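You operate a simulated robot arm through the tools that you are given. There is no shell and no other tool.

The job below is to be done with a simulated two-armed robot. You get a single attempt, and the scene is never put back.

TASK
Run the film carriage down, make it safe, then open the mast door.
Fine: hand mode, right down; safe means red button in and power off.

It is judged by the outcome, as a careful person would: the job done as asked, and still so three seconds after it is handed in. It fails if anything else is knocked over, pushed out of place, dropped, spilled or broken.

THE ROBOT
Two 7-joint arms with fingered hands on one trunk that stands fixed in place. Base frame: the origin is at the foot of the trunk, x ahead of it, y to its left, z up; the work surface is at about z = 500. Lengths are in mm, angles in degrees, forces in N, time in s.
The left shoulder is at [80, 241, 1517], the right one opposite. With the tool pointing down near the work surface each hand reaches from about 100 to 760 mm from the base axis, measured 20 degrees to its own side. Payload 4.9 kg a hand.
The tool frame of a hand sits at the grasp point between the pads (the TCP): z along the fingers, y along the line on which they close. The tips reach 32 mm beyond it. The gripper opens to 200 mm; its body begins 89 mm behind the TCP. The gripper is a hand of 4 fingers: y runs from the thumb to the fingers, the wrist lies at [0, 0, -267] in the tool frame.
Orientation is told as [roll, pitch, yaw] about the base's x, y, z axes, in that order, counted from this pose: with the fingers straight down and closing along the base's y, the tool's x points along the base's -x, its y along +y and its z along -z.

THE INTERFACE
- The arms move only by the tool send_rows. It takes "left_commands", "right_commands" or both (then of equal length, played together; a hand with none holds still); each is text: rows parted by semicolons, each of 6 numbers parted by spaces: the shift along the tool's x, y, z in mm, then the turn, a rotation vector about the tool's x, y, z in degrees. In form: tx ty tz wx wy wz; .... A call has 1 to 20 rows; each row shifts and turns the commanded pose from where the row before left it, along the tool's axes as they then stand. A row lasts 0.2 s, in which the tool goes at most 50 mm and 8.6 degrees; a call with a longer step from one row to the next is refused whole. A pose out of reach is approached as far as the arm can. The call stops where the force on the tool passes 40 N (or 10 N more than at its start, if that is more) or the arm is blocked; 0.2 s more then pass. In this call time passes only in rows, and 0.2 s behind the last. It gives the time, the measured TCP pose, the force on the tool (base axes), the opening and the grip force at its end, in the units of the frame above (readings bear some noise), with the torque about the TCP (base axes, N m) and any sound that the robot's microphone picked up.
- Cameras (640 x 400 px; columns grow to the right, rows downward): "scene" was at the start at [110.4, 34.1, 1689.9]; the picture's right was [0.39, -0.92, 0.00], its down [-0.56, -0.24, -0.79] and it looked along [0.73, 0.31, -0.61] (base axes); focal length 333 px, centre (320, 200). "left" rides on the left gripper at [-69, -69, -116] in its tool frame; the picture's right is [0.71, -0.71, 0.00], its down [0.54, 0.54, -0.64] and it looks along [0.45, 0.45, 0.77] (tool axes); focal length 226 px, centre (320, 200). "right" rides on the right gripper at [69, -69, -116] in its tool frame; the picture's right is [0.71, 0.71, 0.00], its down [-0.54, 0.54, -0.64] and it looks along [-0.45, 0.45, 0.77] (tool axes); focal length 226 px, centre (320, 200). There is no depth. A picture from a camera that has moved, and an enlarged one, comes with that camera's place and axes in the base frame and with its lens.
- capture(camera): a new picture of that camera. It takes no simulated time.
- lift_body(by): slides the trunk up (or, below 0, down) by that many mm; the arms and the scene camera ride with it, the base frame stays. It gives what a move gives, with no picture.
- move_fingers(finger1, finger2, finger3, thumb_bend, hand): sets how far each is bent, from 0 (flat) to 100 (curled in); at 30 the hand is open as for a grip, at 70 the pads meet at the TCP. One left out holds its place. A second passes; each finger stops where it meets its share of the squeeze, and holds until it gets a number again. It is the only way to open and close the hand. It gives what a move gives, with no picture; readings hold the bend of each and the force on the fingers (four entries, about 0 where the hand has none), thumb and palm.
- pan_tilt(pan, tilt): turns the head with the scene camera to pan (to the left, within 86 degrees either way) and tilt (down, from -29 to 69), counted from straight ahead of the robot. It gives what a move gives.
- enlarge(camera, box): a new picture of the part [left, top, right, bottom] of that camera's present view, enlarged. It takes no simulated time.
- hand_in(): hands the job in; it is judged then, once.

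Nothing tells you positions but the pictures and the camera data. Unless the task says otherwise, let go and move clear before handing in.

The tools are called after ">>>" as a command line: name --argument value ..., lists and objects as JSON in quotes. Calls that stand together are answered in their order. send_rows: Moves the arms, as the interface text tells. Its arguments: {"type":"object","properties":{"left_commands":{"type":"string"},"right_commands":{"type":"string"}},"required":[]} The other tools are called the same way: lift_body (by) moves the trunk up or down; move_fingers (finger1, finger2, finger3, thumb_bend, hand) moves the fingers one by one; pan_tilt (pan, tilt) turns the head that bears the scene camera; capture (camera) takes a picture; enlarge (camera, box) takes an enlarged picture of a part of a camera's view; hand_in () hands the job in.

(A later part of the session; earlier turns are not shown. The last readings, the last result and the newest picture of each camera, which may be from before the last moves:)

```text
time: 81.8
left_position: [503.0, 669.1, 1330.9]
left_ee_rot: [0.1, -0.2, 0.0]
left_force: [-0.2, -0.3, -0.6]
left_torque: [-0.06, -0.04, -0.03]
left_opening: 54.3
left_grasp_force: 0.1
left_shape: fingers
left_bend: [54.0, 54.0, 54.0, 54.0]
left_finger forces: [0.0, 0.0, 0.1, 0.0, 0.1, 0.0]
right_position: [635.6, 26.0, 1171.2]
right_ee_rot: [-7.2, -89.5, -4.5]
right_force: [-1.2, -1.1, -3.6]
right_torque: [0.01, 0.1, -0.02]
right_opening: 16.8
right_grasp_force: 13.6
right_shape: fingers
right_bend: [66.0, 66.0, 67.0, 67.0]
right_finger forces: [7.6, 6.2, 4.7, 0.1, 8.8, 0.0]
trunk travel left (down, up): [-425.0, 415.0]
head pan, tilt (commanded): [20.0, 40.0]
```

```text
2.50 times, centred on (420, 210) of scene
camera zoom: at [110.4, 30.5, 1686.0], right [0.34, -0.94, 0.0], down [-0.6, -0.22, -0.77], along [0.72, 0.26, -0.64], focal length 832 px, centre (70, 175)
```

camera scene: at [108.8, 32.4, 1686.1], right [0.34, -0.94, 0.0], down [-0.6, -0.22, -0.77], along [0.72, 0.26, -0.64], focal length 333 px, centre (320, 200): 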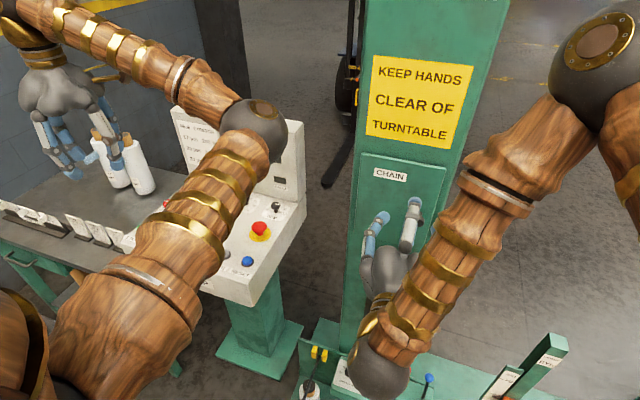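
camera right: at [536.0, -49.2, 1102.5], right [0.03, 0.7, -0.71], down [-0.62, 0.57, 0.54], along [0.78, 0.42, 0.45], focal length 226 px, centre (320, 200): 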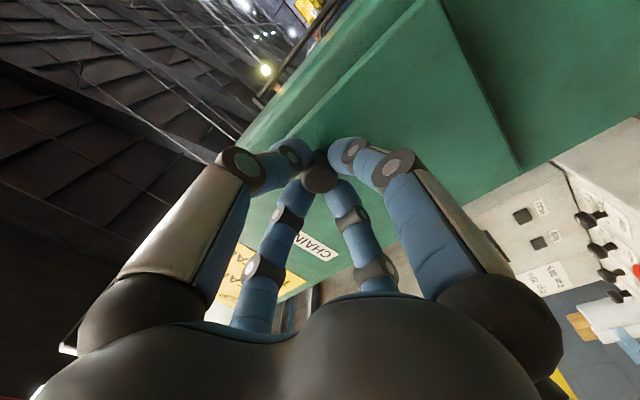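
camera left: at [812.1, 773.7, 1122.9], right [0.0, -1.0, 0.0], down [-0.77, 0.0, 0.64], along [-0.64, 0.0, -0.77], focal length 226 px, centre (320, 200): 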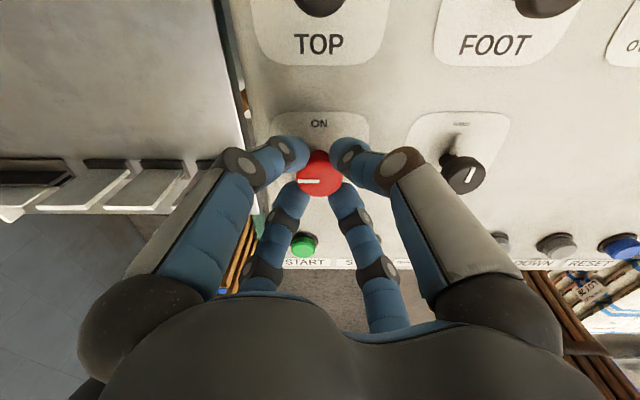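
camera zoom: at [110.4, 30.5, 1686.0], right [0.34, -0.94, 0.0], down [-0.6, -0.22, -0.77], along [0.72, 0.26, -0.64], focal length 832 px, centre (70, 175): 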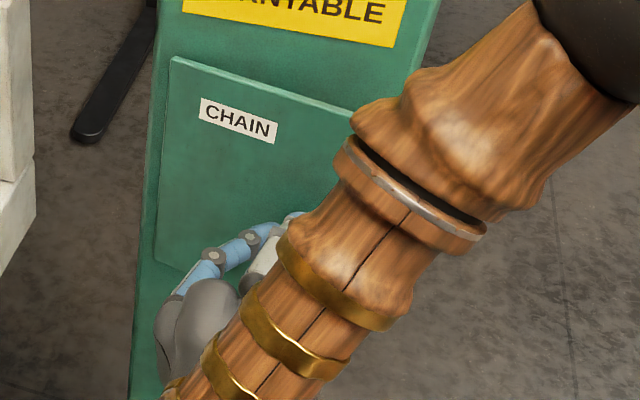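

The door is swinging freely and the forces are only a few newtons. I'll continue along the arc.

>>> send_rows --right_commands "0 2.4 -6 2 0 0; 0 2.4 -6 2 0 0; 0 2.4 -6 2 0 0; 0 2.4 -6 2 0 0"

>>> capture --camera "scene"

>>> capture --camera "right"

```text
time: 82.8
left_position: [502.9, 666.3, 1332.6]
left_ee_rot: [0.2, -0.2, 0.0]
left_force: [-0.7, -0.1, 0.6]
left_torque: [-0.04, -0.03, -0.02]
left_opening: 54.6
left_grasp_force: 0.0
left_shape: fingers
left_bend: [54.0, 54.0, 54.0, 54.0]
left_finger forces: [0.0, 0.1, 0.0, 0.0, 0.0, 0.1]
right_position: [622.1, 43.0, 1177.0]
right_ee_rot: [-0.2, -89.5, -19.7]
right_force: [-8.4, -15.0, -14.1]
right_torque: [0.15, 0.42, -0.55]
right_opening: 20.3
right_grasp_force: 13.1
right_shape: fingers
right_bend: [64.0, 69.0, 69.0, 65.0]
right_finger forces: [11.4, 1.3, 1.0, 0.1, 12.3, 0.0]
right hand out of reach, approached as far as the arm can: row 1, 3
trunk travel left (down, up): [-425.0, 415.0]
head pan, tilt (commanded): [20.0, 40.0]
```

```text
taken
camera scene: at [110.2, 26.8, 1686.1], right [0.34, -0.94, 0.0], down [-0.6, -0.22, -0.77], along [0.72, 0.26, -0.64], focal length 333 px, centre (320, 200)
```

scene: 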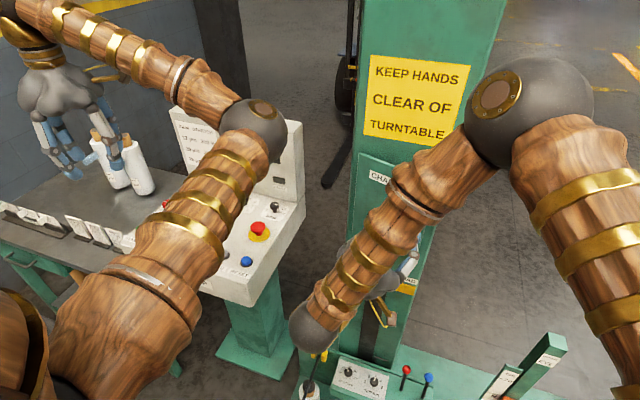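

```text
taken
camera right: at [489.2, 17.2, 1110.2], right [0.23, 0.67, -0.71], down [-0.42, 0.73, 0.55], along [0.88, 0.17, 0.45], focal length 226 px, centre (320, 200)
```

right: 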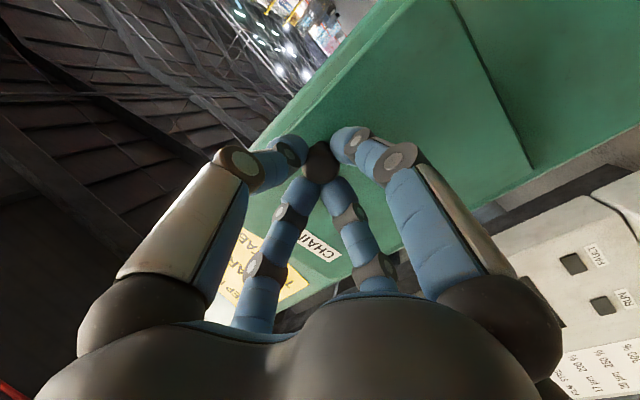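

The right wrist has reached its limit with the door open about 20°. I'll pull a little more while easing the hand's angle back, letting the knob pivot in the fingers.

>>> send_rows --right_commands "2 -3 -3.5 -2.7 0 0; 2 -3 -4 -2.7 0 0; 2 -2.5 -4 -2.7 0 0"

>>> capture --camera "right"

>>> capture --camera "scene"

```text
time: 83.6
left_position: [503.5, 664.2, 1333.4]
left_ee_rot: [0.3, -0.2, 0.0]
left_force: [0.3, 0.2, -0.1]
left_torque: [0.02, -0.02, 0.01]
left_opening: 54.3
left_grasp_force: 0.1
left_shape: fingers
left_bend: [54.0, 54.0, 54.0, 54.0]
left_finger forces: [0.0, 0.1, 0.0, 0.0, 0.0, 0.0]
right_position: [620.7, 41.7, 1180.0]
right_ee_rot: [1.7, -89.4, -13.6]
right_force: [-10.4, -21.4, -13.2]
right_torque: [0.05, 0.4, -0.84]
right_opening: 21.4
right_grasp_force: 13.1
right_shape: fingers
right_bend: [64.0, 69.0, 69.0, 65.0]
right_finger forces: [9.8, 0.0, 0.1, 0.0, 16.4, 0.1]
right hand out of reach, approached as far as the arm can: row 1, 2, 3
trunk travel left (down, up): [-425.0, 415.0]
head pan, tilt (commanded): [20.0, 40.0]
```

```text
taken
camera right: at [491.7, -2.8, 1111.8], right [0.14, 0.69, -0.71], down [-0.51, 0.66, 0.55], along [0.85, 0.29, 0.45], focal length 226 px, centre (320, 200)
```

right: 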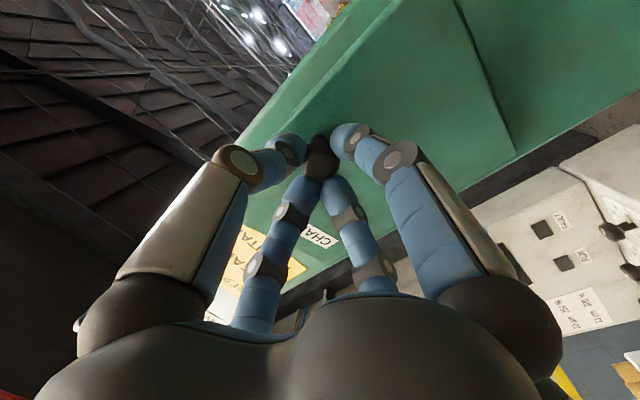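

```text
taken
camera scene: at [110.0, 24.7, 1686.2], right [0.34, -0.94, 0.0], down [-0.6, -0.22, -0.77], along [0.72, 0.26, -0.64], focal length 333 px, centre (320, 200)
```

scene: 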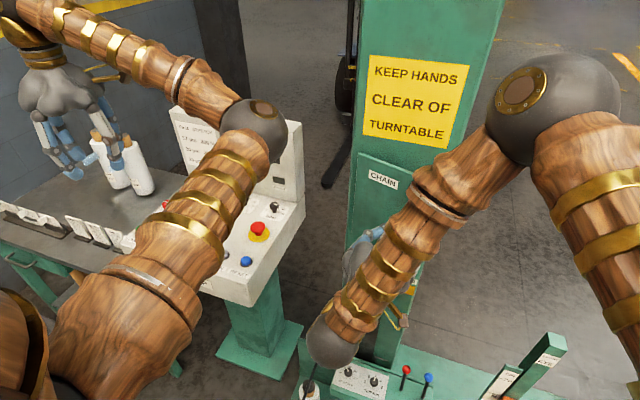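

The arm can't pull any further this way, but the door is clear of its frame by over 50 mm. I'll open the fingers gradually, letting go of the knob without pushing the door, and slide out to the right. Then I'll finish the swing from the inside edge.

>>> move_fingers --hand "right" --finger1 40 --finger2 40 --finger3 40 --thumb_bend 60

>>> capture --camera "right"

>>> capture --camera "scene"

```text
time: 84.6
left_position: [503.2, 669.0, 1331.2]
left_ee_rot: [0.1, -0.3, 0.2]
left_force: [-0.4, 0.5, 0.0]
left_torque: [-0.02, -0.04, 0.01]
left_opening: 54.4
left_grasp_force: 0.1
left_shape: fingers
left_bend: [54.0, 54.0, 54.0, 54.0]
left_finger forces: [0.1, 0.0, 0.1, 0.0, 0.0, 0.0]
right_position: [620.2, 47.3, 1179.9]
right_ee_rot: [-3.7, -89.5, -8.0]
right_force: [-0.7, -0.7, 0.7]
right_torque: [0.0, -0.03, -0.03]
right_opening: 76.8
right_grasp_force: 0.2
right_shape: fingers
right_bend: [40.0, 40.0, 40.0, 60.0]
right_finger forces: [0.0, 0.0, 0.0, 0.0, 0.6, 0.1]
trunk travel left (down, up): [-425.0, 415.0]
head pan, tilt (commanded): [20.0, 40.0]
```

```text
taken
camera right: at [492.1, 2.3, 1112.0], right [0.14, 0.69, -0.71], down [-0.52, 0.66, 0.55], along [0.85, 0.29, 0.45], focal length 226 px, centre (320, 200)
```

right: 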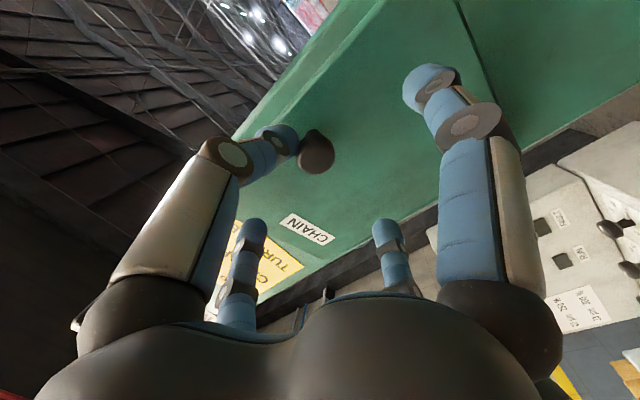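

```text
taken
camera scene: at [110.2, 30.2, 1686.1], right [0.34, -0.94, 0.0], down [-0.6, -0.22, -0.77], along [0.72, 0.26, -0.64], focal length 333 px, centre (320, 200)
```

scene: 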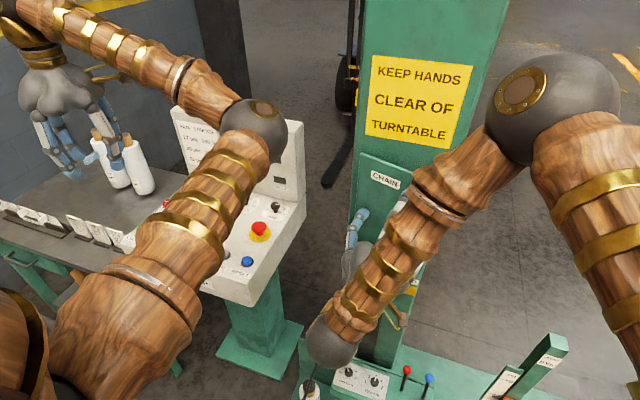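

The knob is free and the door stays where it is. I'll flatten the other three fingers so they clear the knob, then slide the hand right and slightly back.

>>> move_fingers --hand "right" --finger1 5 --finger2 5 --finger3 5

>>> send_rows --right_commands "0 -10 -5 0 0 0; 0 -14 -5 -2 0 0; 0 -15 -5 -2 0 0; 0 -15 -5 -2 0 0; 0 -20 -5 -2 0 0; 0 -20 -3 -2 0 0"

>>> capture --camera "right"

>>> capture --camera "scene"

```text
time: 85.6
left_position: [503.2, 666.8, 1331.3]
left_ee_rot: [0.1, -0.2, 0.2]
left_force: [-0.1, -0.4, 0.0]
left_torque: [-0.01, 0.02, -0.01]
left_opening: 54.6
left_grasp_force: 0.1
left_shape: fingers
left_bend: [54.0, 54.0, 54.0, 54.0]
left_finger forces: [0.0, 0.1, 0.0, 0.1, 0.1, 0.1]
right_position: [619.5, 44.4, 1180.8]
right_ee_rot: [-1.8, -89.5, -9.9]
right_force: [0.7, 0.1, -1.0]
right_torque: [0.02, 0.04, -0.01]
right_opening: 130.7
right_grasp_force: 0.3
right_shape: fingers
right_bend: [6.0, 6.0, 6.0, 60.0]
right_finger forces: [0.1, 0.0, 0.1, 0.0, 0.4, 0.0]
trunk travel left (down, up): [-425.0, 415.0]
head pan, tilt (commanded): [20.0, 40.0]
```

```text
time: 87.0
left_position: [503.6, 665.3, 1332.0]
left_ee_rot: [0.2, -0.2, 0.1]
left_force: [0.0, 0.6, 0.5]
left_torque: [0.03, -0.04, -0.03]
left_opening: 54.4
left_grasp_force: 0.0
left_shape: fingers
left_bend: [54.0, 54.0, 54.0, 54.0]
left_finger forces: [0.1, 0.1, 0.1, 0.0, 0.0, 0.0]
right_position: [623.5, -26.0, 1210.5]
right_ee_rot: [13.7, -89.7, -15.2]
right_force: [0.3, 0.7, -0.2]
right_torque: [-0.02, 0.01, 0.04]
right_opening: 130.6
right_grasp_force: 0.1
right_shape: fingers
right_bend: [6.0, 6.0, 6.0, 60.0]
right_finger forces: [0.1, 0.0, 0.1, 0.0, 0.0, 0.0]
right hand out of reach, approached as far as the arm can: row 1, 2, 3, 4, 5, 6
trunk travel left (down, up): [-425.0, 415.0]
head pan, tilt (commanded): [20.0, 40.0]
```

```text
taken
camera right: at [506.6, -92.5, 1142.2], right [0.02, 0.71, -0.71], down [-0.63, 0.56, 0.55], along [0.78, 0.43, 0.45], focal length 226 px, centre (320, 200)
```

right: 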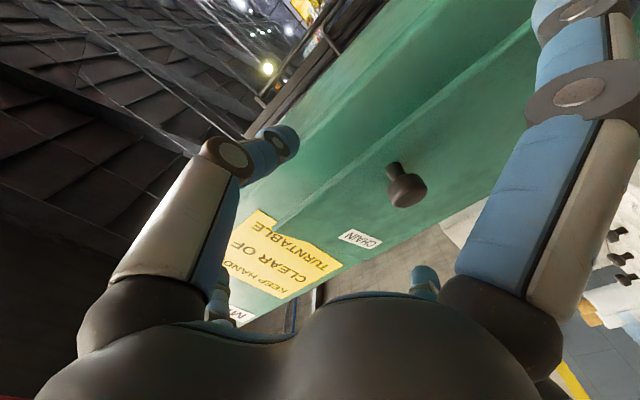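

```text
taken
camera scene: at [111.0, 26.8, 1686.1], right [0.34, -0.94, 0.0], down [-0.6, -0.22, -0.77], along [0.72, 0.26, -0.64], focal length 333 px, centre (320, 200)
```

scene: 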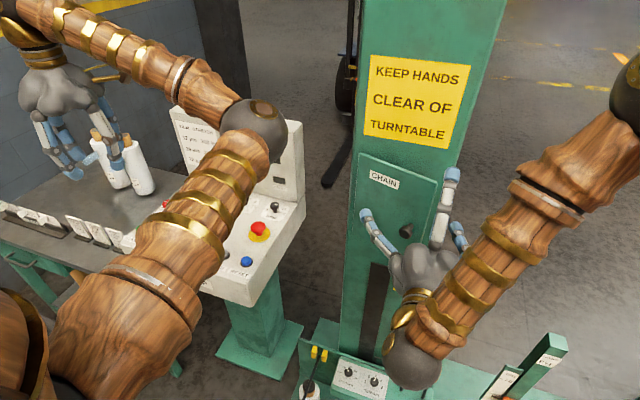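

The door is holding at about 20°. The right arm is running into its minimum fold distance, so I'll raise the trunk 200 mm to give the arms more room, then look at the gap.

>>> lift_body --by 200

>>> capture --camera "scene"

>>> enlarge --camera "scene" --box '[330, 160, 490, 320]'

>>> capture --camera "right"

```text
time: 89.1
left_position: [502.6, 668.5, 1531.5]
left_ee_rot: [0.1, -0.2, 0.1]
left_force: [0.5, -0.8, 0.3]
left_torque: [0.02, 0.0, 0.0]
left_opening: 54.8
left_grasp_force: 0.1
left_shape: fingers
left_bend: [54.0, 54.0, 54.0, 54.0]
left_finger forces: [0.1, 0.0, 0.0, 0.1, 0.0, 0.0]
right_position: [624.3, -24.1, 1411.2]
right_ee_rot: [-2.0, -89.8, 0.3]
right_force: [-0.2, 0.5, 0.4]
right_torque: [0.03, 0.03, 0.02]
right_opening: 130.7
right_grasp_force: 0.1
right_shape: fingers
right_bend: [6.0, 6.0, 6.0, 60.0]
right_finger forces: [0.0, 0.0, 0.0, 0.0, 0.1, 0.0]
trunk travel left (down, up): [-625.0, 215.0]
head pan, tilt (commanded): [20.0, 40.0]
```

```text
taken
camera scene: at [110.8, 29.3, 1886.0], right [0.34, -0.94, 0.0], down [-0.6, -0.22, -0.77], along [0.72, 0.26, -0.64], focal length 333 px, centre (320, 200)
```

scene: 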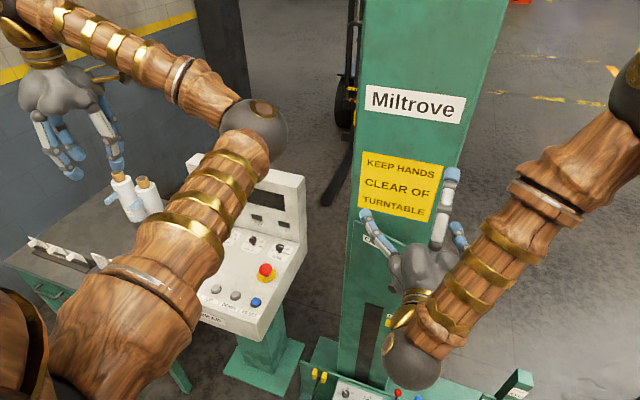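

```text
2.50 times, centred on (410, 240) of scene
camera zoom: at [110.8, 29.3, 1886.0], right [0.34, -0.94, 0.0], down [-0.6, -0.22, -0.77], along [0.72, 0.26, -0.64], focal length 832 px, centre (95, 100)
```

zoom: 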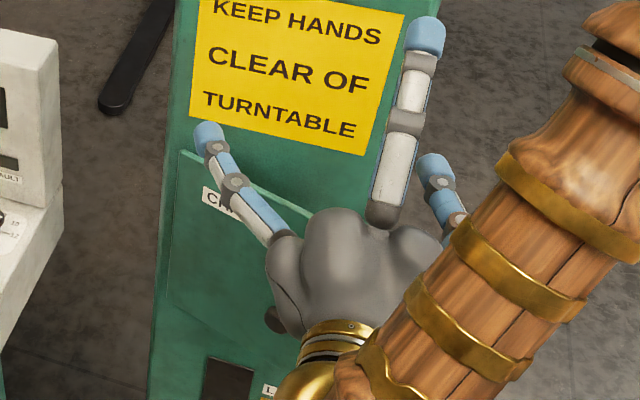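

```text
taken
camera right: at [506.3, -90.7, 1342.2], right [0.02, 0.71, -0.71], down [-0.62, 0.56, 0.55], along [0.78, 0.43, 0.45], focal length 226 px, centre (320, 200)
```

right: 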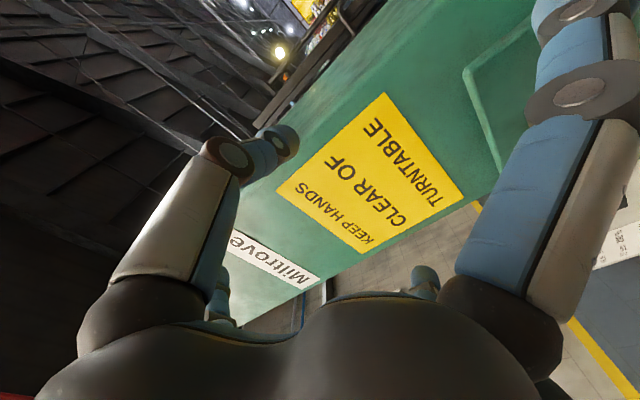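

There is more arm room now. Next I'll curl all fingers but the left-side one (finger 2), which becomes a pushing finger, and carry the hand down to the right of the door edge, turning it to point inwards.

>>> move_fingers --hand "right" --finger1 100 --finger2 42 --finger3 100 --thumb_bend 100

>>> send_rows --right_commands "30 -20 0 0 0 0; 35 -20 0 0 0 0; 35 -20 0 0 0 0; 35 -20 0 0 0 0; 35 -20 0 0 0 0; 35 -20 0 0 0 0; 0 0 0 -8 0 0; 0 0 0 -8 0 0; 0 0 0 -8 0 0; 0 0 0 -8 0 0; 0 0 0 -8 0 0"

>>> pan_tilt --pan 5 --tilt 50

>>> capture --camera "scene"

>>> capture --camera "right"

```text
time: 90.1
left_position: [503.4, 667.0, 1531.4]
left_ee_rot: [0.1, -0.2, 0.2]
left_force: [0.5, 0.0, -0.5]
left_torque: [0.01, 0.0, 0.01]
left_opening: 54.7
left_grasp_force: 0.1
left_shape: fingers
left_bend: [54.0, 54.0, 54.0, 54.0]
left_finger forces: [0.0, 0.0, 0.1, 0.0, 0.0, 0.0]
right_position: [624.9, -24.0, 1410.1]
right_ee_rot: [-1.0, -89.7, -0.7]
right_force: [0.1, 0.2, 0.0]
right_torque: [-0.02, -0.04, -0.01]
right_opening: 49.2
right_grasp_force: 0.1
right_shape: fingers
right_bend: [73.0, 42.0, 73.0, 100.0]
right_finger forces: [0.1, 0.0, 0.0, 0.0, 0.1, 0.0]
trunk travel left (down, up): [-625.0, 215.0]
head pan, tilt (commanded): [20.0, 40.0]
```

```text
time: 92.5
left_position: [503.9, 667.9, 1531.8]
left_ee_rot: [0.3, -0.2, 0.2]
left_force: [-0.5, 0.1, 0.6]
left_torque: [0.02, -0.02, -0.01]
left_opening: 54.6
left_grasp_force: 0.0
left_shape: fingers
left_bend: [54.0, 54.0, 54.0, 54.0]
left_finger forces: [0.0, 0.1, 0.0, 0.0, 0.0, 0.1]
right_position: [652.3, -142.8, 1215.1]
right_ee_rot: [38.4, -89.6, 0.1]
right_force: [-0.5, 0.2, 1.2]
right_torque: [0.01, -0.02, -0.01]
right_opening: 49.2
right_grasp_force: 0.1
right_shape: fingers
right_bend: [73.0, 42.0, 73.0, 100.0]
right_finger forces: [0.0, 0.0, 0.0, 0.1, 0.1, 0.1]
right hand out of reach, approached as far as the arm can: row 1, 2, 3
trunk travel left (down, up): [-625.0, 215.0]
head pan, tilt (commanded): [20.0, 40.0]
```

```text
time: 93.3
left_position: [503.8, 667.1, 1530.7]
left_ee_rot: [0.1, -0.2, 0.1]
left_force: [-0.7, 0.2, 0.4]
left_torque: [0.0, 0.02, -0.01]
left_opening: 54.3
left_grasp_force: 0.1
left_shape: fingers
left_bend: [54.0, 54.0, 54.0, 54.0]
left_finger forces: [0.0, 0.0, 0.1, 0.0, 0.0, 0.0]
right_position: [652.9, -143.5, 1215.3]
right_ee_rot: [41.0, -89.8, -2.8]
right_force: [-0.1, 0.2, 0.2]
right_torque: [-0.02, 0.03, -0.02]
right_opening: 49.5
right_grasp_force: 0.0
right_shape: fingers
right_bend: [73.0, 42.0, 73.0, 100.0]
right_finger forces: [0.0, 0.1, 0.1, 0.1, 0.0, 0.0]
trunk travel left (down, up): [-625.0, 215.0]
head pan, tilt (commanded): [5.0, 50.0]
```

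```text
taken
camera scene: at [107.6, 6.4, 1871.9], right [0.09, -1.0, 0.0], down [-0.76, -0.07, -0.64], along [0.64, 0.06, -0.77], focal length 333 px, centre (320, 200)
```

scene: 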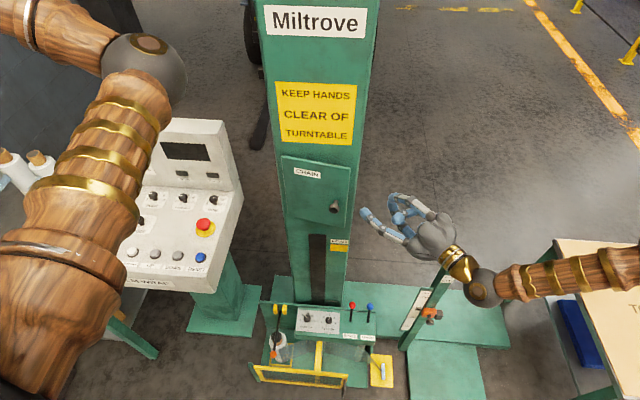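

```text
taken
camera right: at [604.1, -269.5, 1147.0], right [-0.44, 0.55, -0.7], down [-0.84, 0.03, 0.55], along [0.32, 0.83, 0.45], focal length 226 px, centre (320, 200)
```

right: 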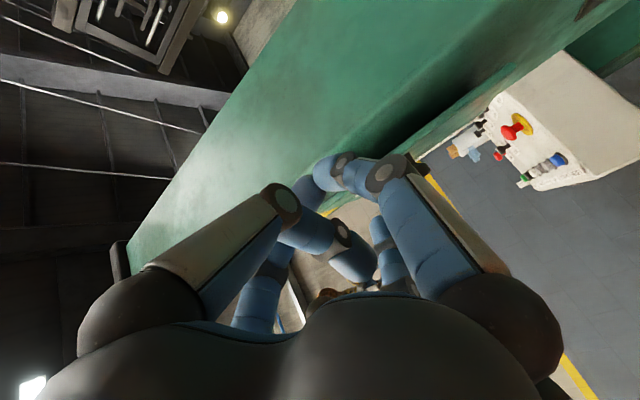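

The hand is now right of the door. Fingers 1 and 3 stopped against each other, so I'll flatten those two out of the way and look closer at the gap.

>>> move_fingers --hand "right" --finger1 8 --finger3 8

>>> enlarge --camera "scene" --box '[260, 130, 480, 290]'

>>> capture --camera "right"

```text
time: 94.3
left_position: [503.7, 667.4, 1531.2]
left_ee_rot: [0.2, -0.2, 0.1]
left_force: [-0.3, 0.2, 0.0]
left_torque: [0.02, 0.02, 0.04]
left_opening: 54.4
left_grasp_force: 0.1
left_shape: fingers
left_bend: [54.0, 54.0, 54.0, 54.0]
left_finger forces: [0.0, 0.0, 0.0, 0.0, 0.0, 0.0]
right_position: [652.8, -142.5, 1215.8]
right_ee_rot: [38.7, -89.8, -0.3]
right_force: [0.1, -0.5, -0.6]
right_torque: [-0.01, -0.01, 0.0]
right_opening: 133.5
right_grasp_force: 0.1
right_shape: fingers
right_bend: [9.0, 42.0, 9.0, 100.0]
right_finger forces: [0.1, 0.0, 0.0, 0.0, 0.0, 0.0]
trunk travel left (down, up): [-625.0, 215.0]
head pan, tilt (commanded): [5.0, 50.0]
```

```text
2.50 times, centred on (370, 210) of scene
camera zoom: at [107.4, 6.7, 1871.9], right [0.09, -1.0, 0.0], down [-0.76, -0.07, -0.64], along [0.64, 0.06, -0.77], focal length 832 px, centre (195, 175)
```

zoom: 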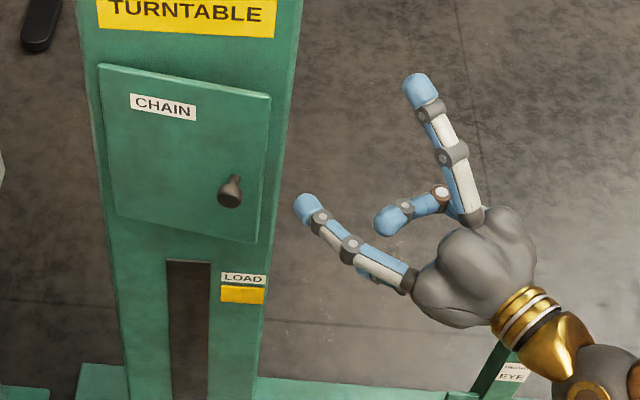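

```text
taken
camera right: at [604.1, -269.4, 1147.2], right [-0.44, 0.55, -0.7], down [-0.84, 0.02, 0.55], along [0.32, 0.83, 0.45], focal length 226 px, centre (320, 200)
```

right: 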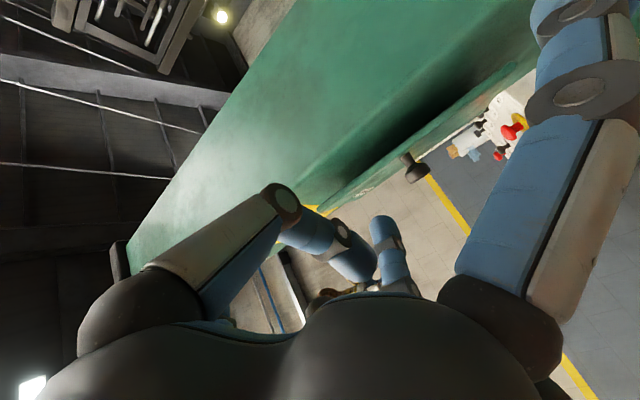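

The pictures show the door only about 10° open now, so it drifted back a little, and the gap is too thin to push from inside. The left arm has a better reach for the whole swing. I'll park the right hand further right and bring the left hand down beside the mast.

>>> send_rows --right_commands "0 -20 -30 0 0 0; 0 -20 -30 0 0 0; 0 -20 -30 0 0 0; 0 -20 -30 0 0 0"

>>> move_fingers --hand "right" --finger1 50 --finger2 50 --finger3 50 --thumb_bend 50

>>> send_rows --left_commands "-13.7 -36.7 0 0 0 0; -13.7 -36.7 0 0 0 0; -13.7 -36.7 0 0 0 0; -13.7 -36.7 0 0 0 0; -13.7 -36.7 0 0 0 0; -13.7 -36.7 0 0 0 0; -13.7 -36.7 0 0 0 0; -13.7 -36.7 0 0 0 0; -13.7 -36.7 0 0 0 0; -13.7 -36.7 0 0 0 0"

>>> capture --camera "scene"

```text
time: 95.3
left_position: [502.7, 666.4, 1532.6]
left_ee_rot: [0.1, -0.2, 0.2]
left_force: [-0.5, 0.2, 0.4]
left_torque: [0.01, -0.06, 0.01]
left_opening: 54.5
left_grasp_force: 0.0
left_shape: fingers
left_bend: [54.0, 54.0, 54.0, 54.0]
left_finger forces: [0.1, 0.1, 0.0, 0.1, 0.1, 0.0]
right_position: [607.6, -282.5, 1216.7]
right_ee_rot: [52.8, -89.7, -14.3]
right_force: [-0.1, 0.3, 0.0]
right_torque: [0.03, -0.02, 0.04]
right_opening: 133.3
right_grasp_force: 0.1
right_shape: fingers
right_bend: [9.0, 42.0, 9.0, 100.0]
right_finger forces: [0.0, 0.0, 0.0, 0.0, 0.1, 0.1]
trunk travel left (down, up): [-625.0, 215.0]
head pan, tilt (commanded): [5.0, 50.0]
```

```text
time: 96.3
left_position: [504.8, 667.9, 1530.4]
left_ee_rot: [0.1, -0.2, 0.1]
left_force: [-0.8, -0.4, -0.1]
left_torque: [-0.03, 0.0, -0.03]
left_opening: 54.4
left_grasp_force: 0.1
left_shape: fingers
left_bend: [54.0, 54.0, 54.0, 54.0]
left_finger forces: [0.0, 0.0, 0.0, 0.0, 0.1, 0.1]
right_position: [608.1, -281.4, 1215.7]
right_ee_rot: [39.3, -89.7, -0.8]
right_force: [-0.5, 0.3, -0.2]
right_torque: [-0.01, 0.03, -0.02]
right_opening: 69.5
right_grasp_force: 0.0
right_shape: fingers
right_bend: [50.0, 50.0, 50.0, 50.0]
right_finger forces: [0.0, 0.0, 0.0, 0.0, 0.0, 0.1]
trunk travel left (down, up): [-625.0, 215.0]
head pan, tilt (commanded): [5.0, 50.0]
```

```text
time: 98.5
left_position: [639.1, 297.5, 1530.7]
left_ee_rot: [0.1, -0.2, 0.1]
left_force: [0.0, -0.3, -0.4]
left_torque: [0.03, -0.03, -0.03]
left_opening: 54.5
left_grasp_force: 0.0
left_shape: fingers
left_bend: [54.0, 54.0, 54.0, 54.0]
left_finger forces: [0.0, 0.0, 0.1, 0.0, 0.1, 0.0]
right_position: [608.4, -282.2, 1215.2]
right_ee_rot: [55.3, -89.7, -16.8]
right_force: [0.3, 0.6, -0.5]
right_torque: [-0.02, 0.03, 0.02]
right_opening: 69.5
right_grasp_force: 0.1
right_shape: fingers
right_bend: [50.0, 50.0, 50.0, 50.0]
right_finger forces: [0.0, 0.0, 0.1, 0.0, 0.1, 0.0]
trunk travel left (down, up): [-625.0, 215.0]
head pan, tilt (commanded): [5.0, 50.0]
```

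```text
taken
camera scene: at [107.1, 4.1, 1871.9], right [0.09, -1.0, 0.0], down [-0.76, -0.07, -0.64], along [0.64, 0.06, -0.77], focal length 333 px, centre (320, 200)
```

scene: 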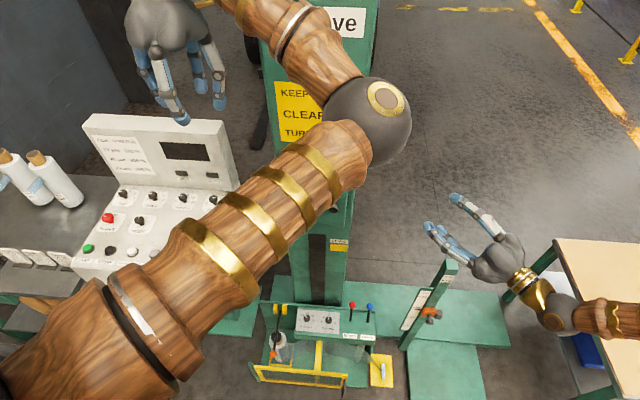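

The left hand is over the clear space between desk and mast, with its elbow swung inward but free. I'll lower it to door-knob height and rotate it to point forward, watching reach.

>>> send_rows --left_commands "0 0 40 0 0 0; 0 0 40 0 0 0; 0 0 40 0 0 0; 0 0 40 0 0 0; 0 0 40 0 0 0; 0 0 40 0 0 0; 0 0 40 0 0 0; 0 0 40 0 0 0; 0 0 40 0 0 0"

>>> capture --camera "scene"

```text
time: 100.5
left_position: [642.8, 302.0, 1171.4]
left_ee_rot: [0.1, -0.4, -0.1]
left_force: [-0.6, 0.3, -0.3]
left_torque: [0.01, 0.01, -0.01]
left_opening: 54.5
left_grasp_force: 0.2
left_shape: fingers
left_bend: [54.0, 54.0, 54.0, 54.0]
left_finger forces: [0.0, 0.0, 0.1, 0.0, 0.0, 0.0]
right_position: [607.1, -280.7, 1217.5]
right_ee_rot: [37.8, -89.7, 0.6]
right_force: [0.1, 0.5, -0.5]
right_torque: [0.01, 0.01, -0.02]
right_opening: 69.4
right_grasp_force: 0.0
right_shape: fingers
right_bend: [50.0, 50.0, 50.0, 50.0]
right_finger forces: [0.0, 0.0, 0.1, 0.1, 0.0, 0.0]
trunk travel left (down, up): [-625.0, 215.0]
head pan, tilt (commanded): [5.0, 50.0]
```

```text
taken
camera scene: at [107.3, 7.0, 1872.0], right [0.09, -1.0, 0.0], down [-0.76, -0.07, -0.64], along [0.64, 0.06, -0.77], focal length 333 px, centre (320, 200)
```

scene: 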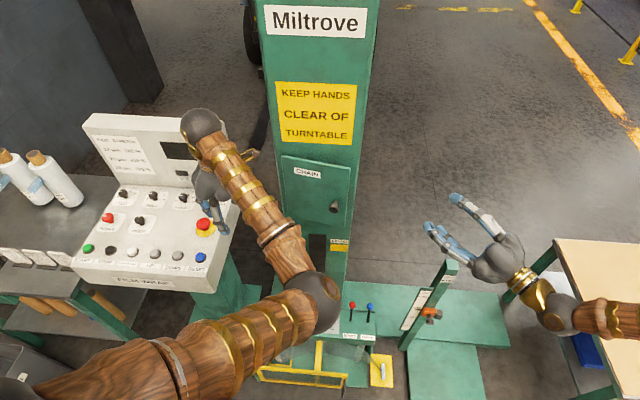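

The left hand is at knob height beside the mast. Now I'll rotate it to point forward.

>>> send_rows --left_commands "0 0 0 0 -8.2 0; 0 0 0 0 -8.2 0; 0 0 0 0 -8.2 0; 0 0 0 0 -8.2 0; 0 0 0 0 -8.2 0; 0 0 0 0 -8.2 0; 0 0 0 0 -8.2 0; 0 0 0 0 -8.2 0; 0 0 0 0 -8.2 0; 0 0 0 0 -8.2 0; 0 0 0 0 -8 0"

>>> capture --camera "scene"

>>> capture --camera "left"

```text
time: 102.9
left_position: [642.8, 302.8, 1170.9]
left_ee_rot: [146.9, -89.7, -146.7]
left_force: [-0.7, 0.0, 0.6]
left_torque: [0.01, -0.03, 0.01]
left_opening: 54.5
left_grasp_force: 0.0
left_shape: fingers
left_bend: [54.0, 54.0, 54.0, 54.0]
left_finger forces: [0.0, 0.0, 0.0, 0.0, 0.1, 0.1]
right_position: [608.1, -282.3, 1216.9]
right_ee_rot: [39.1, -89.7, -0.8]
right_force: [0.5, -0.2, 0.9]
right_torque: [-0.03, -0.01, 0.0]
right_opening: 69.2
right_grasp_force: 0.1
right_shape: fingers
right_bend: [50.0, 50.0, 50.0, 50.0]
right_finger forces: [0.0, 0.0, 0.0, 0.0, 0.0, 0.0]
trunk travel left (down, up): [-625.0, 215.0]
head pan, tilt (commanded): [5.0, 50.0]
```

```text
taken
camera scene: at [107.5, 6.9, 1872.0], right [0.09, -1.0, 0.0], down [-0.76, -0.07, -0.64], along [0.64, 0.06, -0.77], focal length 333 px, centre (320, 200)
```

scene: 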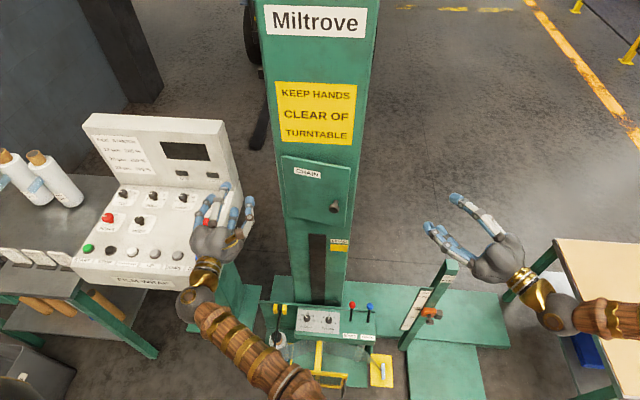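

```text
taken
camera left: at [525.5, 232.4, 1238.3], right [0.01, -0.7, -0.71], down [-0.64, 0.54, -0.54], along [0.77, 0.46, -0.45], focal length 226 px, centre (320, 200)
```

left: 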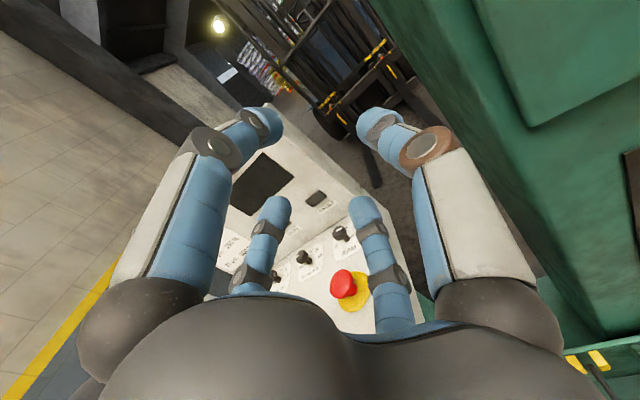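

The rotation went through cleanly with no reach limit. I'll yaw the hand 35° towards the mast and move to a standoff from the knob.

>>> send_rows --left_commands "0 0 0 7 0 0; 0 0 0 7 0 0; 0 0 0 7 0 0; 0 0 0 7 0 0; 0 0 0 7 0 0; 0 -35 8 0 0 0; 0 -35 8 0 0 0; 0 -35 8 0 0 0; 0 -35 8 0 0 0; 0 -35 8 0 0 0; 0 -35 8 0 0 0"

>>> capture --camera "scene"

>>> capture --camera "left"

>>> enlarge --camera "scene" --box '[240, 130, 400, 290]'

```text
time: 105.3
left_position: [560.0, 101.9, 1169.8]
left_ee_rot: [104.5, -89.7, -139.4]
left_force: [1.3, 1.1, -0.3]
left_torque: [-0.07, -0.01, 0.0]
left_opening: 54.2
left_grasp_force: 0.1
left_shape: fingers
left_bend: [54.0, 54.0, 54.0, 54.0]
left_finger forces: [0.1, 0.0, 0.0, 0.0, 0.0, 0.1]
right_position: [606.1, -282.6, 1216.5]
right_ee_rot: [50.1, -89.6, -11.8]
right_force: [0.0, 0.2, 0.1]
right_torque: [-0.01, 0.0, 0.02]
right_opening: 69.3
right_grasp_force: 0.1
right_shape: fingers
right_bend: [50.0, 50.0, 50.0, 50.0]
right_finger forces: [0.0, 0.0, 0.1, 0.1, 0.0, 0.0]
trunk travel left (down, up): [-625.0, 215.0]
head pan, tilt (commanded): [5.0, 50.0]
```

```text
taken
camera scene: at [106.1, 5.0, 1872.0], right [0.09, -1.0, 0.0], down [-0.76, -0.07, -0.64], along [0.64, 0.06, -0.77], focal length 333 px, centre (320, 200)
```

scene: 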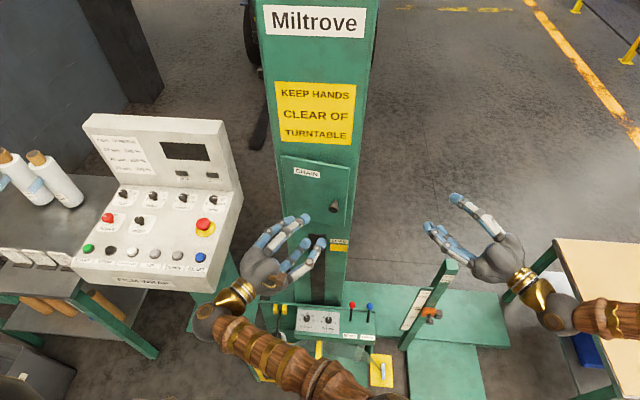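

```text
taken
camera left: at [424.5, 110.7, 1237.8], right [-0.4, -0.58, -0.71], down [-0.21, 0.81, -0.54], along [0.89, -0.06, -0.45], focal length 226 px, centre (320, 200)
```

left: 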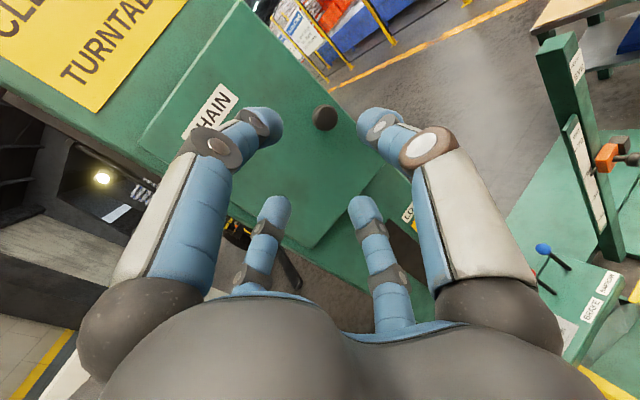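

```text
2.50 times, centred on (320, 210) of scene
camera zoom: at [106.1, 5.0, 1872.0], right [0.09, -1.0, 0.0], down [-0.76, -0.07, -0.64], along [0.64, 0.06, -0.77], focal length 832 px, centre (320, 175)
```

zoom: 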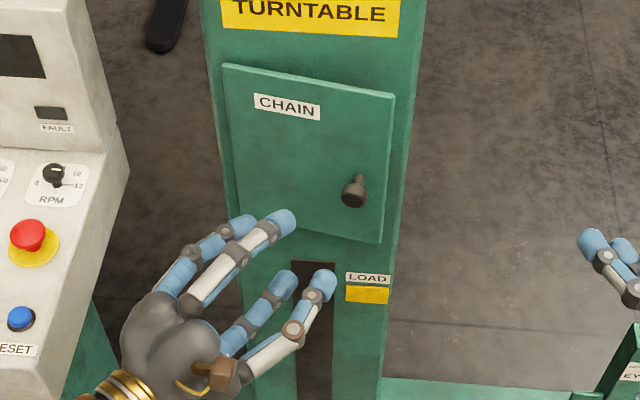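

The left hand has a clear line to the knob, which I place at about (676, 16, 1168) with the door near 10°. I'll advance along the hand's axis most of the way and re-check.

>>> send_rows --left_commands "0.5 -1 20 0 0 0; 0.5 -1 20 0 0 0; 0.5 -1 20 0 0 0; 0.5 -1 15 0 0 0"

>>> capture --camera "left"

>>> enlarge --camera "scene" --box '[240, 130, 400, 290]'

```text
time: 106.3
left_position: [621.3, 55.9, 1167.9]
left_ee_rot: [98.5, -89.7, -133.5]
left_force: [-0.1, -0.2, 0.6]
left_torque: [0.01, -0.05, -0.03]
left_opening: 54.4
left_grasp_force: 0.0
left_shape: fingers
left_bend: [54.0, 54.0, 54.0, 54.0]
left_finger forces: [0.0, 0.0, 0.1, 0.0, 0.0, 0.0]
right_position: [608.7, -280.6, 1215.9]
right_ee_rot: [42.7, -89.7, -4.3]
right_force: [0.8, 0.2, 0.1]
right_torque: [0.0, 0.0, -0.02]
right_opening: 69.6
right_grasp_force: 0.0
right_shape: fingers
right_bend: [50.0, 50.0, 50.0, 50.0]
right_finger forces: [0.0, 0.1, 0.0, 0.1, 0.1, 0.0]
trunk travel left (down, up): [-625.0, 215.0]
head pan, tilt (commanded): [5.0, 50.0]
```

```text
taken
camera left: at [485.8, 65.0, 1235.4], right [-0.4, -0.58, -0.71], down [-0.22, 0.81, -0.54], along [0.89, -0.06, -0.45], focal length 226 px, centre (320, 200)
```

left: 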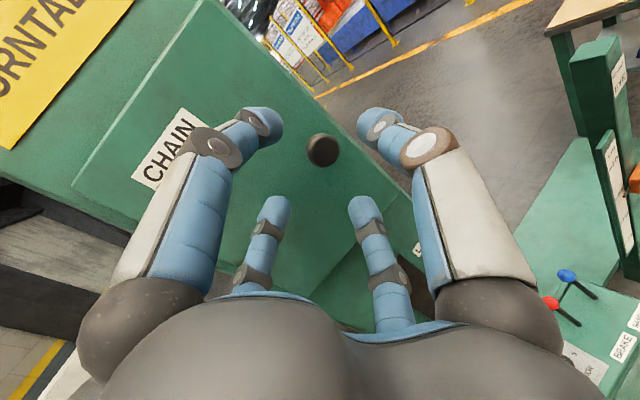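

```text
2.50 times, centred on (320, 210) of scene
camera zoom: at [107.8, 6.2, 1871.9], right [0.09, -1.0, 0.0], down [-0.76, -0.07, -0.64], along [0.64, 0.06, -0.77], focal length 832 px, centre (320, 175)
```

zoom: 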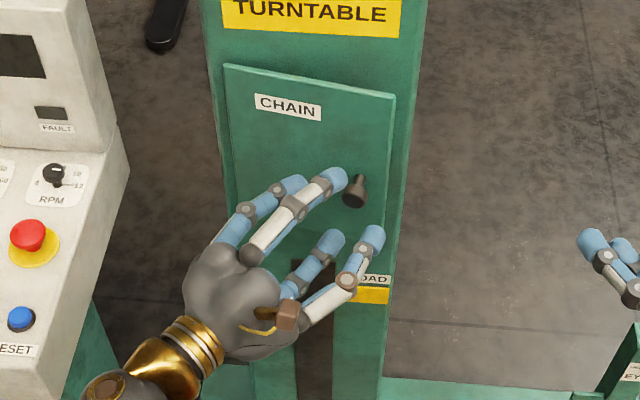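

The knob is close ahead, but at this angle finger 2 would reach the door face first. I'll square the hand up to about 18° yaw around the knob before going in.

>>> send_rows --left_commands "0 -7.5 1.6 -5.7 0 0; 0 -7.5 1.6 -5.7 0 0; 0 -7.5 1.6 -5.7 0 0"

>>> capture --camera "left"

>>> enlarge --camera "scene" --box '[240, 130, 400, 290]'

```text
time: 107.1
left_position: [613.9, 33.8, 1168.1]
left_ee_rot: [118.8, -89.7, -136.6]
left_force: [-0.4, -0.4, -0.3]
left_torque: [0.02, -0.01, -0.01]
left_opening: 54.6
left_grasp_force: 0.0
left_shape: fingers
left_bend: [54.0, 54.0, 54.0, 54.0]
left_finger forces: [0.0, 0.0, 0.0, 0.1, 0.0, 0.1]
right_position: [607.5, -281.1, 1217.2]
right_ee_rot: [47.6, -89.7, -9.3]
right_force: [-0.7, -0.2, -0.4]
right_torque: [0.0, 0.01, 0.0]
right_opening: 69.3
right_grasp_force: 0.1
right_shape: fingers
right_bend: [50.0, 50.0, 50.0, 50.0]
right_finger forces: [0.0, 0.0, 0.1, 0.0, 0.0, 0.0]
trunk travel left (down, up): [-625.0, 215.0]
head pan, tilt (commanded): [5.0, 50.0]
```

```text
taken
camera left: at [481.3, 2.2, 1236.0], right [-0.21, -0.67, -0.71], down [-0.45, 0.71, -0.54], along [0.87, 0.2, -0.45], focal length 226 px, centre (320, 200)
```

left: 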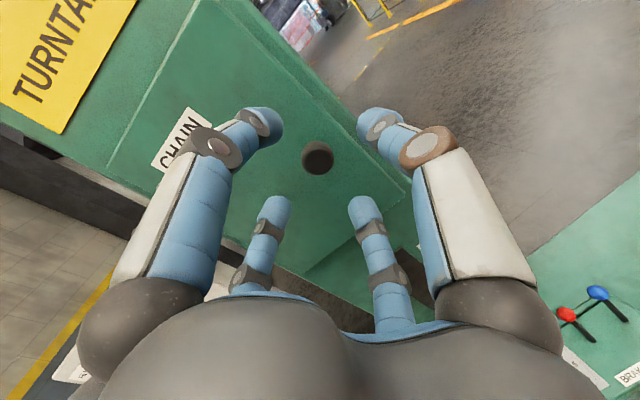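

```text
2.50 times, centred on (320, 210) of scene
camera zoom: at [106.9, 5.4, 1871.9], right [0.09, -1.0, 0.0], down [-0.76, -0.07, -0.64], along [0.64, 0.06, -0.77], focal length 832 px, centre (320, 175)
```

zoom: 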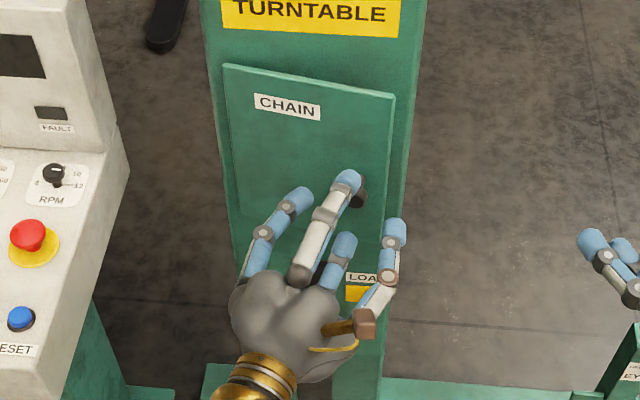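

The knob is nearly centred. A 2 mm correction, then I'll go forward around it.

>>> send_rows --left_commands "0 2.5 5 0 0 0; 0 0 8 0 0 0; 0 0 7 0 0 0; 0 0 5 0 0 0"

>>> capture --camera "left"

```text
time: 108.1
left_position: [638.0, 29.3, 1168.2]
left_ee_rot: [133.4, -89.8, -151.1]
left_force: [-0.6, 0.1, -1.2]
left_torque: [0.01, 0.01, 0.0]
left_opening: 54.6
left_grasp_force: 0.0
left_shape: fingers
left_bend: [54.0, 54.0, 54.0, 54.0]
left_finger forces: [0.1, 0.0, 0.1, 0.0, 0.0, 0.0]
right_position: [610.0, -280.1, 1216.2]
right_ee_rot: [41.6, -89.7, -3.3]
right_force: [-0.7, -0.5, 0.2]
right_torque: [0.02, 0.01, 0.0]
right_opening: 69.2
right_grasp_force: 0.0
right_shape: fingers
right_bend: [50.0, 50.0, 50.0, 50.0]
right_finger forces: [0.0, 0.0, 0.0, 0.1, 0.1, 0.0]
trunk travel left (down, up): [-625.0, 215.0]
head pan, tilt (commanded): [5.0, 50.0]
```

```text
taken
camera left: at [506.3, -2.5, 1236.3], right [-0.21, -0.67, -0.71], down [-0.44, 0.71, -0.54], along [0.87, 0.2, -0.45], focal length 226 px, centre (320, 200)
```

left: 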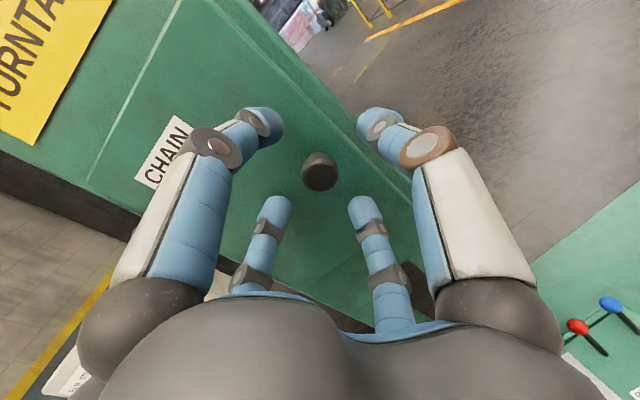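

The knob is well centred at about 35 mm ahead. I'll close the left hand on it.

>>> send_rows --left_commands "0 0 2 0 0 0"

>>> move_fingers --hand "left" --finger1 72 --finger2 72 --finger3 72 --thumb_bend 72

>>> capture --camera "left"

```text
time: 108.5
left_position: [639.9, 27.8, 1167.2]
left_ee_rot: [124.9, -89.7, -142.8]
left_force: [0.2, 0.4, -0.7]
left_torque: [0.01, 0.0, -0.02]
left_opening: 54.6
left_grasp_force: 0.1
left_shape: fingers
left_bend: [54.0, 54.0, 54.0, 54.0]
left_finger forces: [0.0, 0.1, 0.0, 0.0, 0.0, 0.0]
right_position: [608.0, -281.3, 1215.8]
right_ee_rot: [42.5, -89.7, -4.2]
right_force: [0.5, 0.6, 0.2]
right_torque: [-0.02, -0.01, -0.01]
right_opening: 69.5
right_grasp_force: 0.1
right_shape: fingers
right_bend: [50.0, 50.0, 50.0, 50.0]
right_finger forces: [0.0, 0.0, 0.0, 0.1, 0.1, 0.1]
trunk travel left (down, up): [-625.0, 215.0]
head pan, tilt (commanded): [5.0, 50.0]
```

```text
time: 109.5
left_position: [639.6, 27.4, 1167.9]
left_ee_rot: [124.3, -89.7, -142.2]
left_force: [-1.4, -3.1, -0.3]
left_torque: [0.02, -0.01, -0.06]
left_opening: 16.2
left_grasp_force: 17.4
left_shape: fingers
left_bend: [65.0, 66.0, 66.0, 66.0]
left_finger forces: [7.8, 8.2, 6.6, 0.1, 12.8, 0.0]
right_position: [608.5, -282.6, 1216.5]
right_ee_rot: [47.1, -89.7, -8.6]
right_force: [-0.6, 0.5, 1.2]
right_torque: [0.04, 0.03, 0.02]
right_opening: 69.5
right_grasp_force: 0.1
right_shape: fingers
right_bend: [50.0, 50.0, 50.0, 50.0]
right_finger forces: [0.0, 0.0, 0.0, 0.0, 0.1, 0.0]
trunk travel left (down, up): [-625.0, 215.0]
head pan, tilt (commanded): [5.0, 50.0]
```

```text
taken
camera left: at [507.8, -3.6, 1236.1], right [-0.21, -0.67, -0.71], down [-0.44, 0.71, -0.54], along [0.87, 0.2, -0.45], focal length 226 px, centre (320, 200)
```

left: 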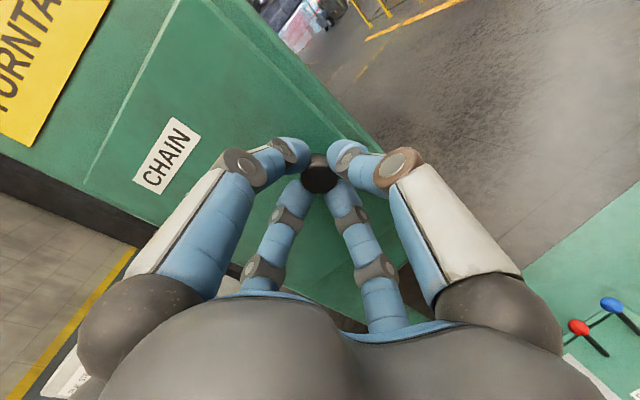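

The grip is firm with all four fingers. I'll swing the door along its hinge arc, 10° first.

>>> send_rows --left_commands "0 1.6 -6.1 2.5 0 0; 0 1.6 -6.1 2.5 0 0; 0 1.6 -6.1 2.5 0 0; 0 1.6 -6.1 2.5 0 0"

>>> capture --camera "left"

>>> enlarge --camera "scene" --box '[240, 130, 400, 290]'

```text
time: 110.5
left_position: [619.6, 43.2, 1169.1]
left_ee_rot: [114.6, -89.7, -142.5]
left_force: [-2.4, -3.1, -2.0]
left_torque: [0.04, -0.01, -0.02]
left_opening: 16.1
left_grasp_force: 18.5
left_shape: fingers
left_bend: [65.0, 66.0, 66.0, 66.0]
left_finger forces: [7.7, 8.9, 7.0, 0.1, 12.7, 0.1]
right_position: [608.4, -281.1, 1215.7]
right_ee_rot: [41.6, -89.7, -3.2]
right_force: [0.8, 0.0, -0.2]
right_torque: [-0.04, -0.02, -0.05]
right_opening: 69.2
right_grasp_force: 0.0
right_shape: fingers
right_bend: [50.0, 50.0, 50.0, 50.0]
right_finger forces: [0.0, 0.0, 0.0, 0.0, 0.0, 0.0]
trunk travel left (down, up): [-625.0, 215.0]
head pan, tilt (commanded): [5.0, 50.0]
```

```text
taken
camera left: at [484.0, 35.5, 1236.2], right [-0.33, -0.62, -0.71], down [-0.31, 0.78, -0.54], along [0.89, 0.04, -0.45], focal length 226 px, centre (320, 200)
```

left: 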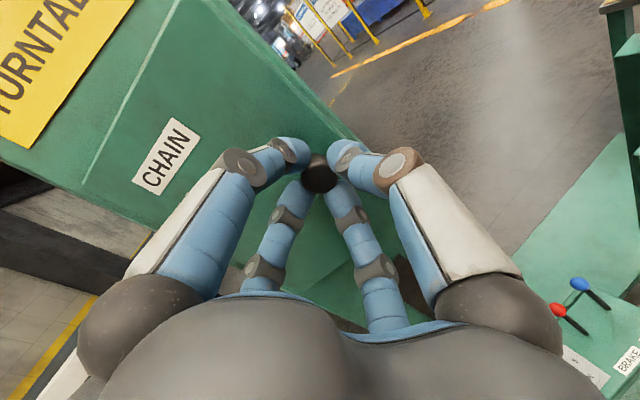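

```text
2.50 times, centred on (320, 210) of scene
camera zoom: at [106.8, 6.5, 1872.0], right [0.09, -1.0, 0.0], down [-0.76, -0.07, -0.64], along [0.64, 0.06, -0.77], focal length 832 px, centre (320, 175)
```

zoom: 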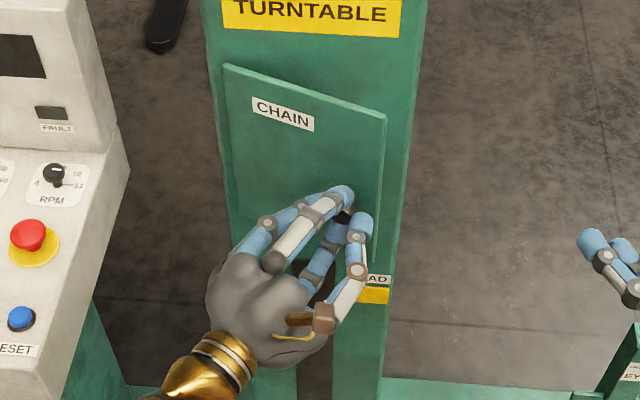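

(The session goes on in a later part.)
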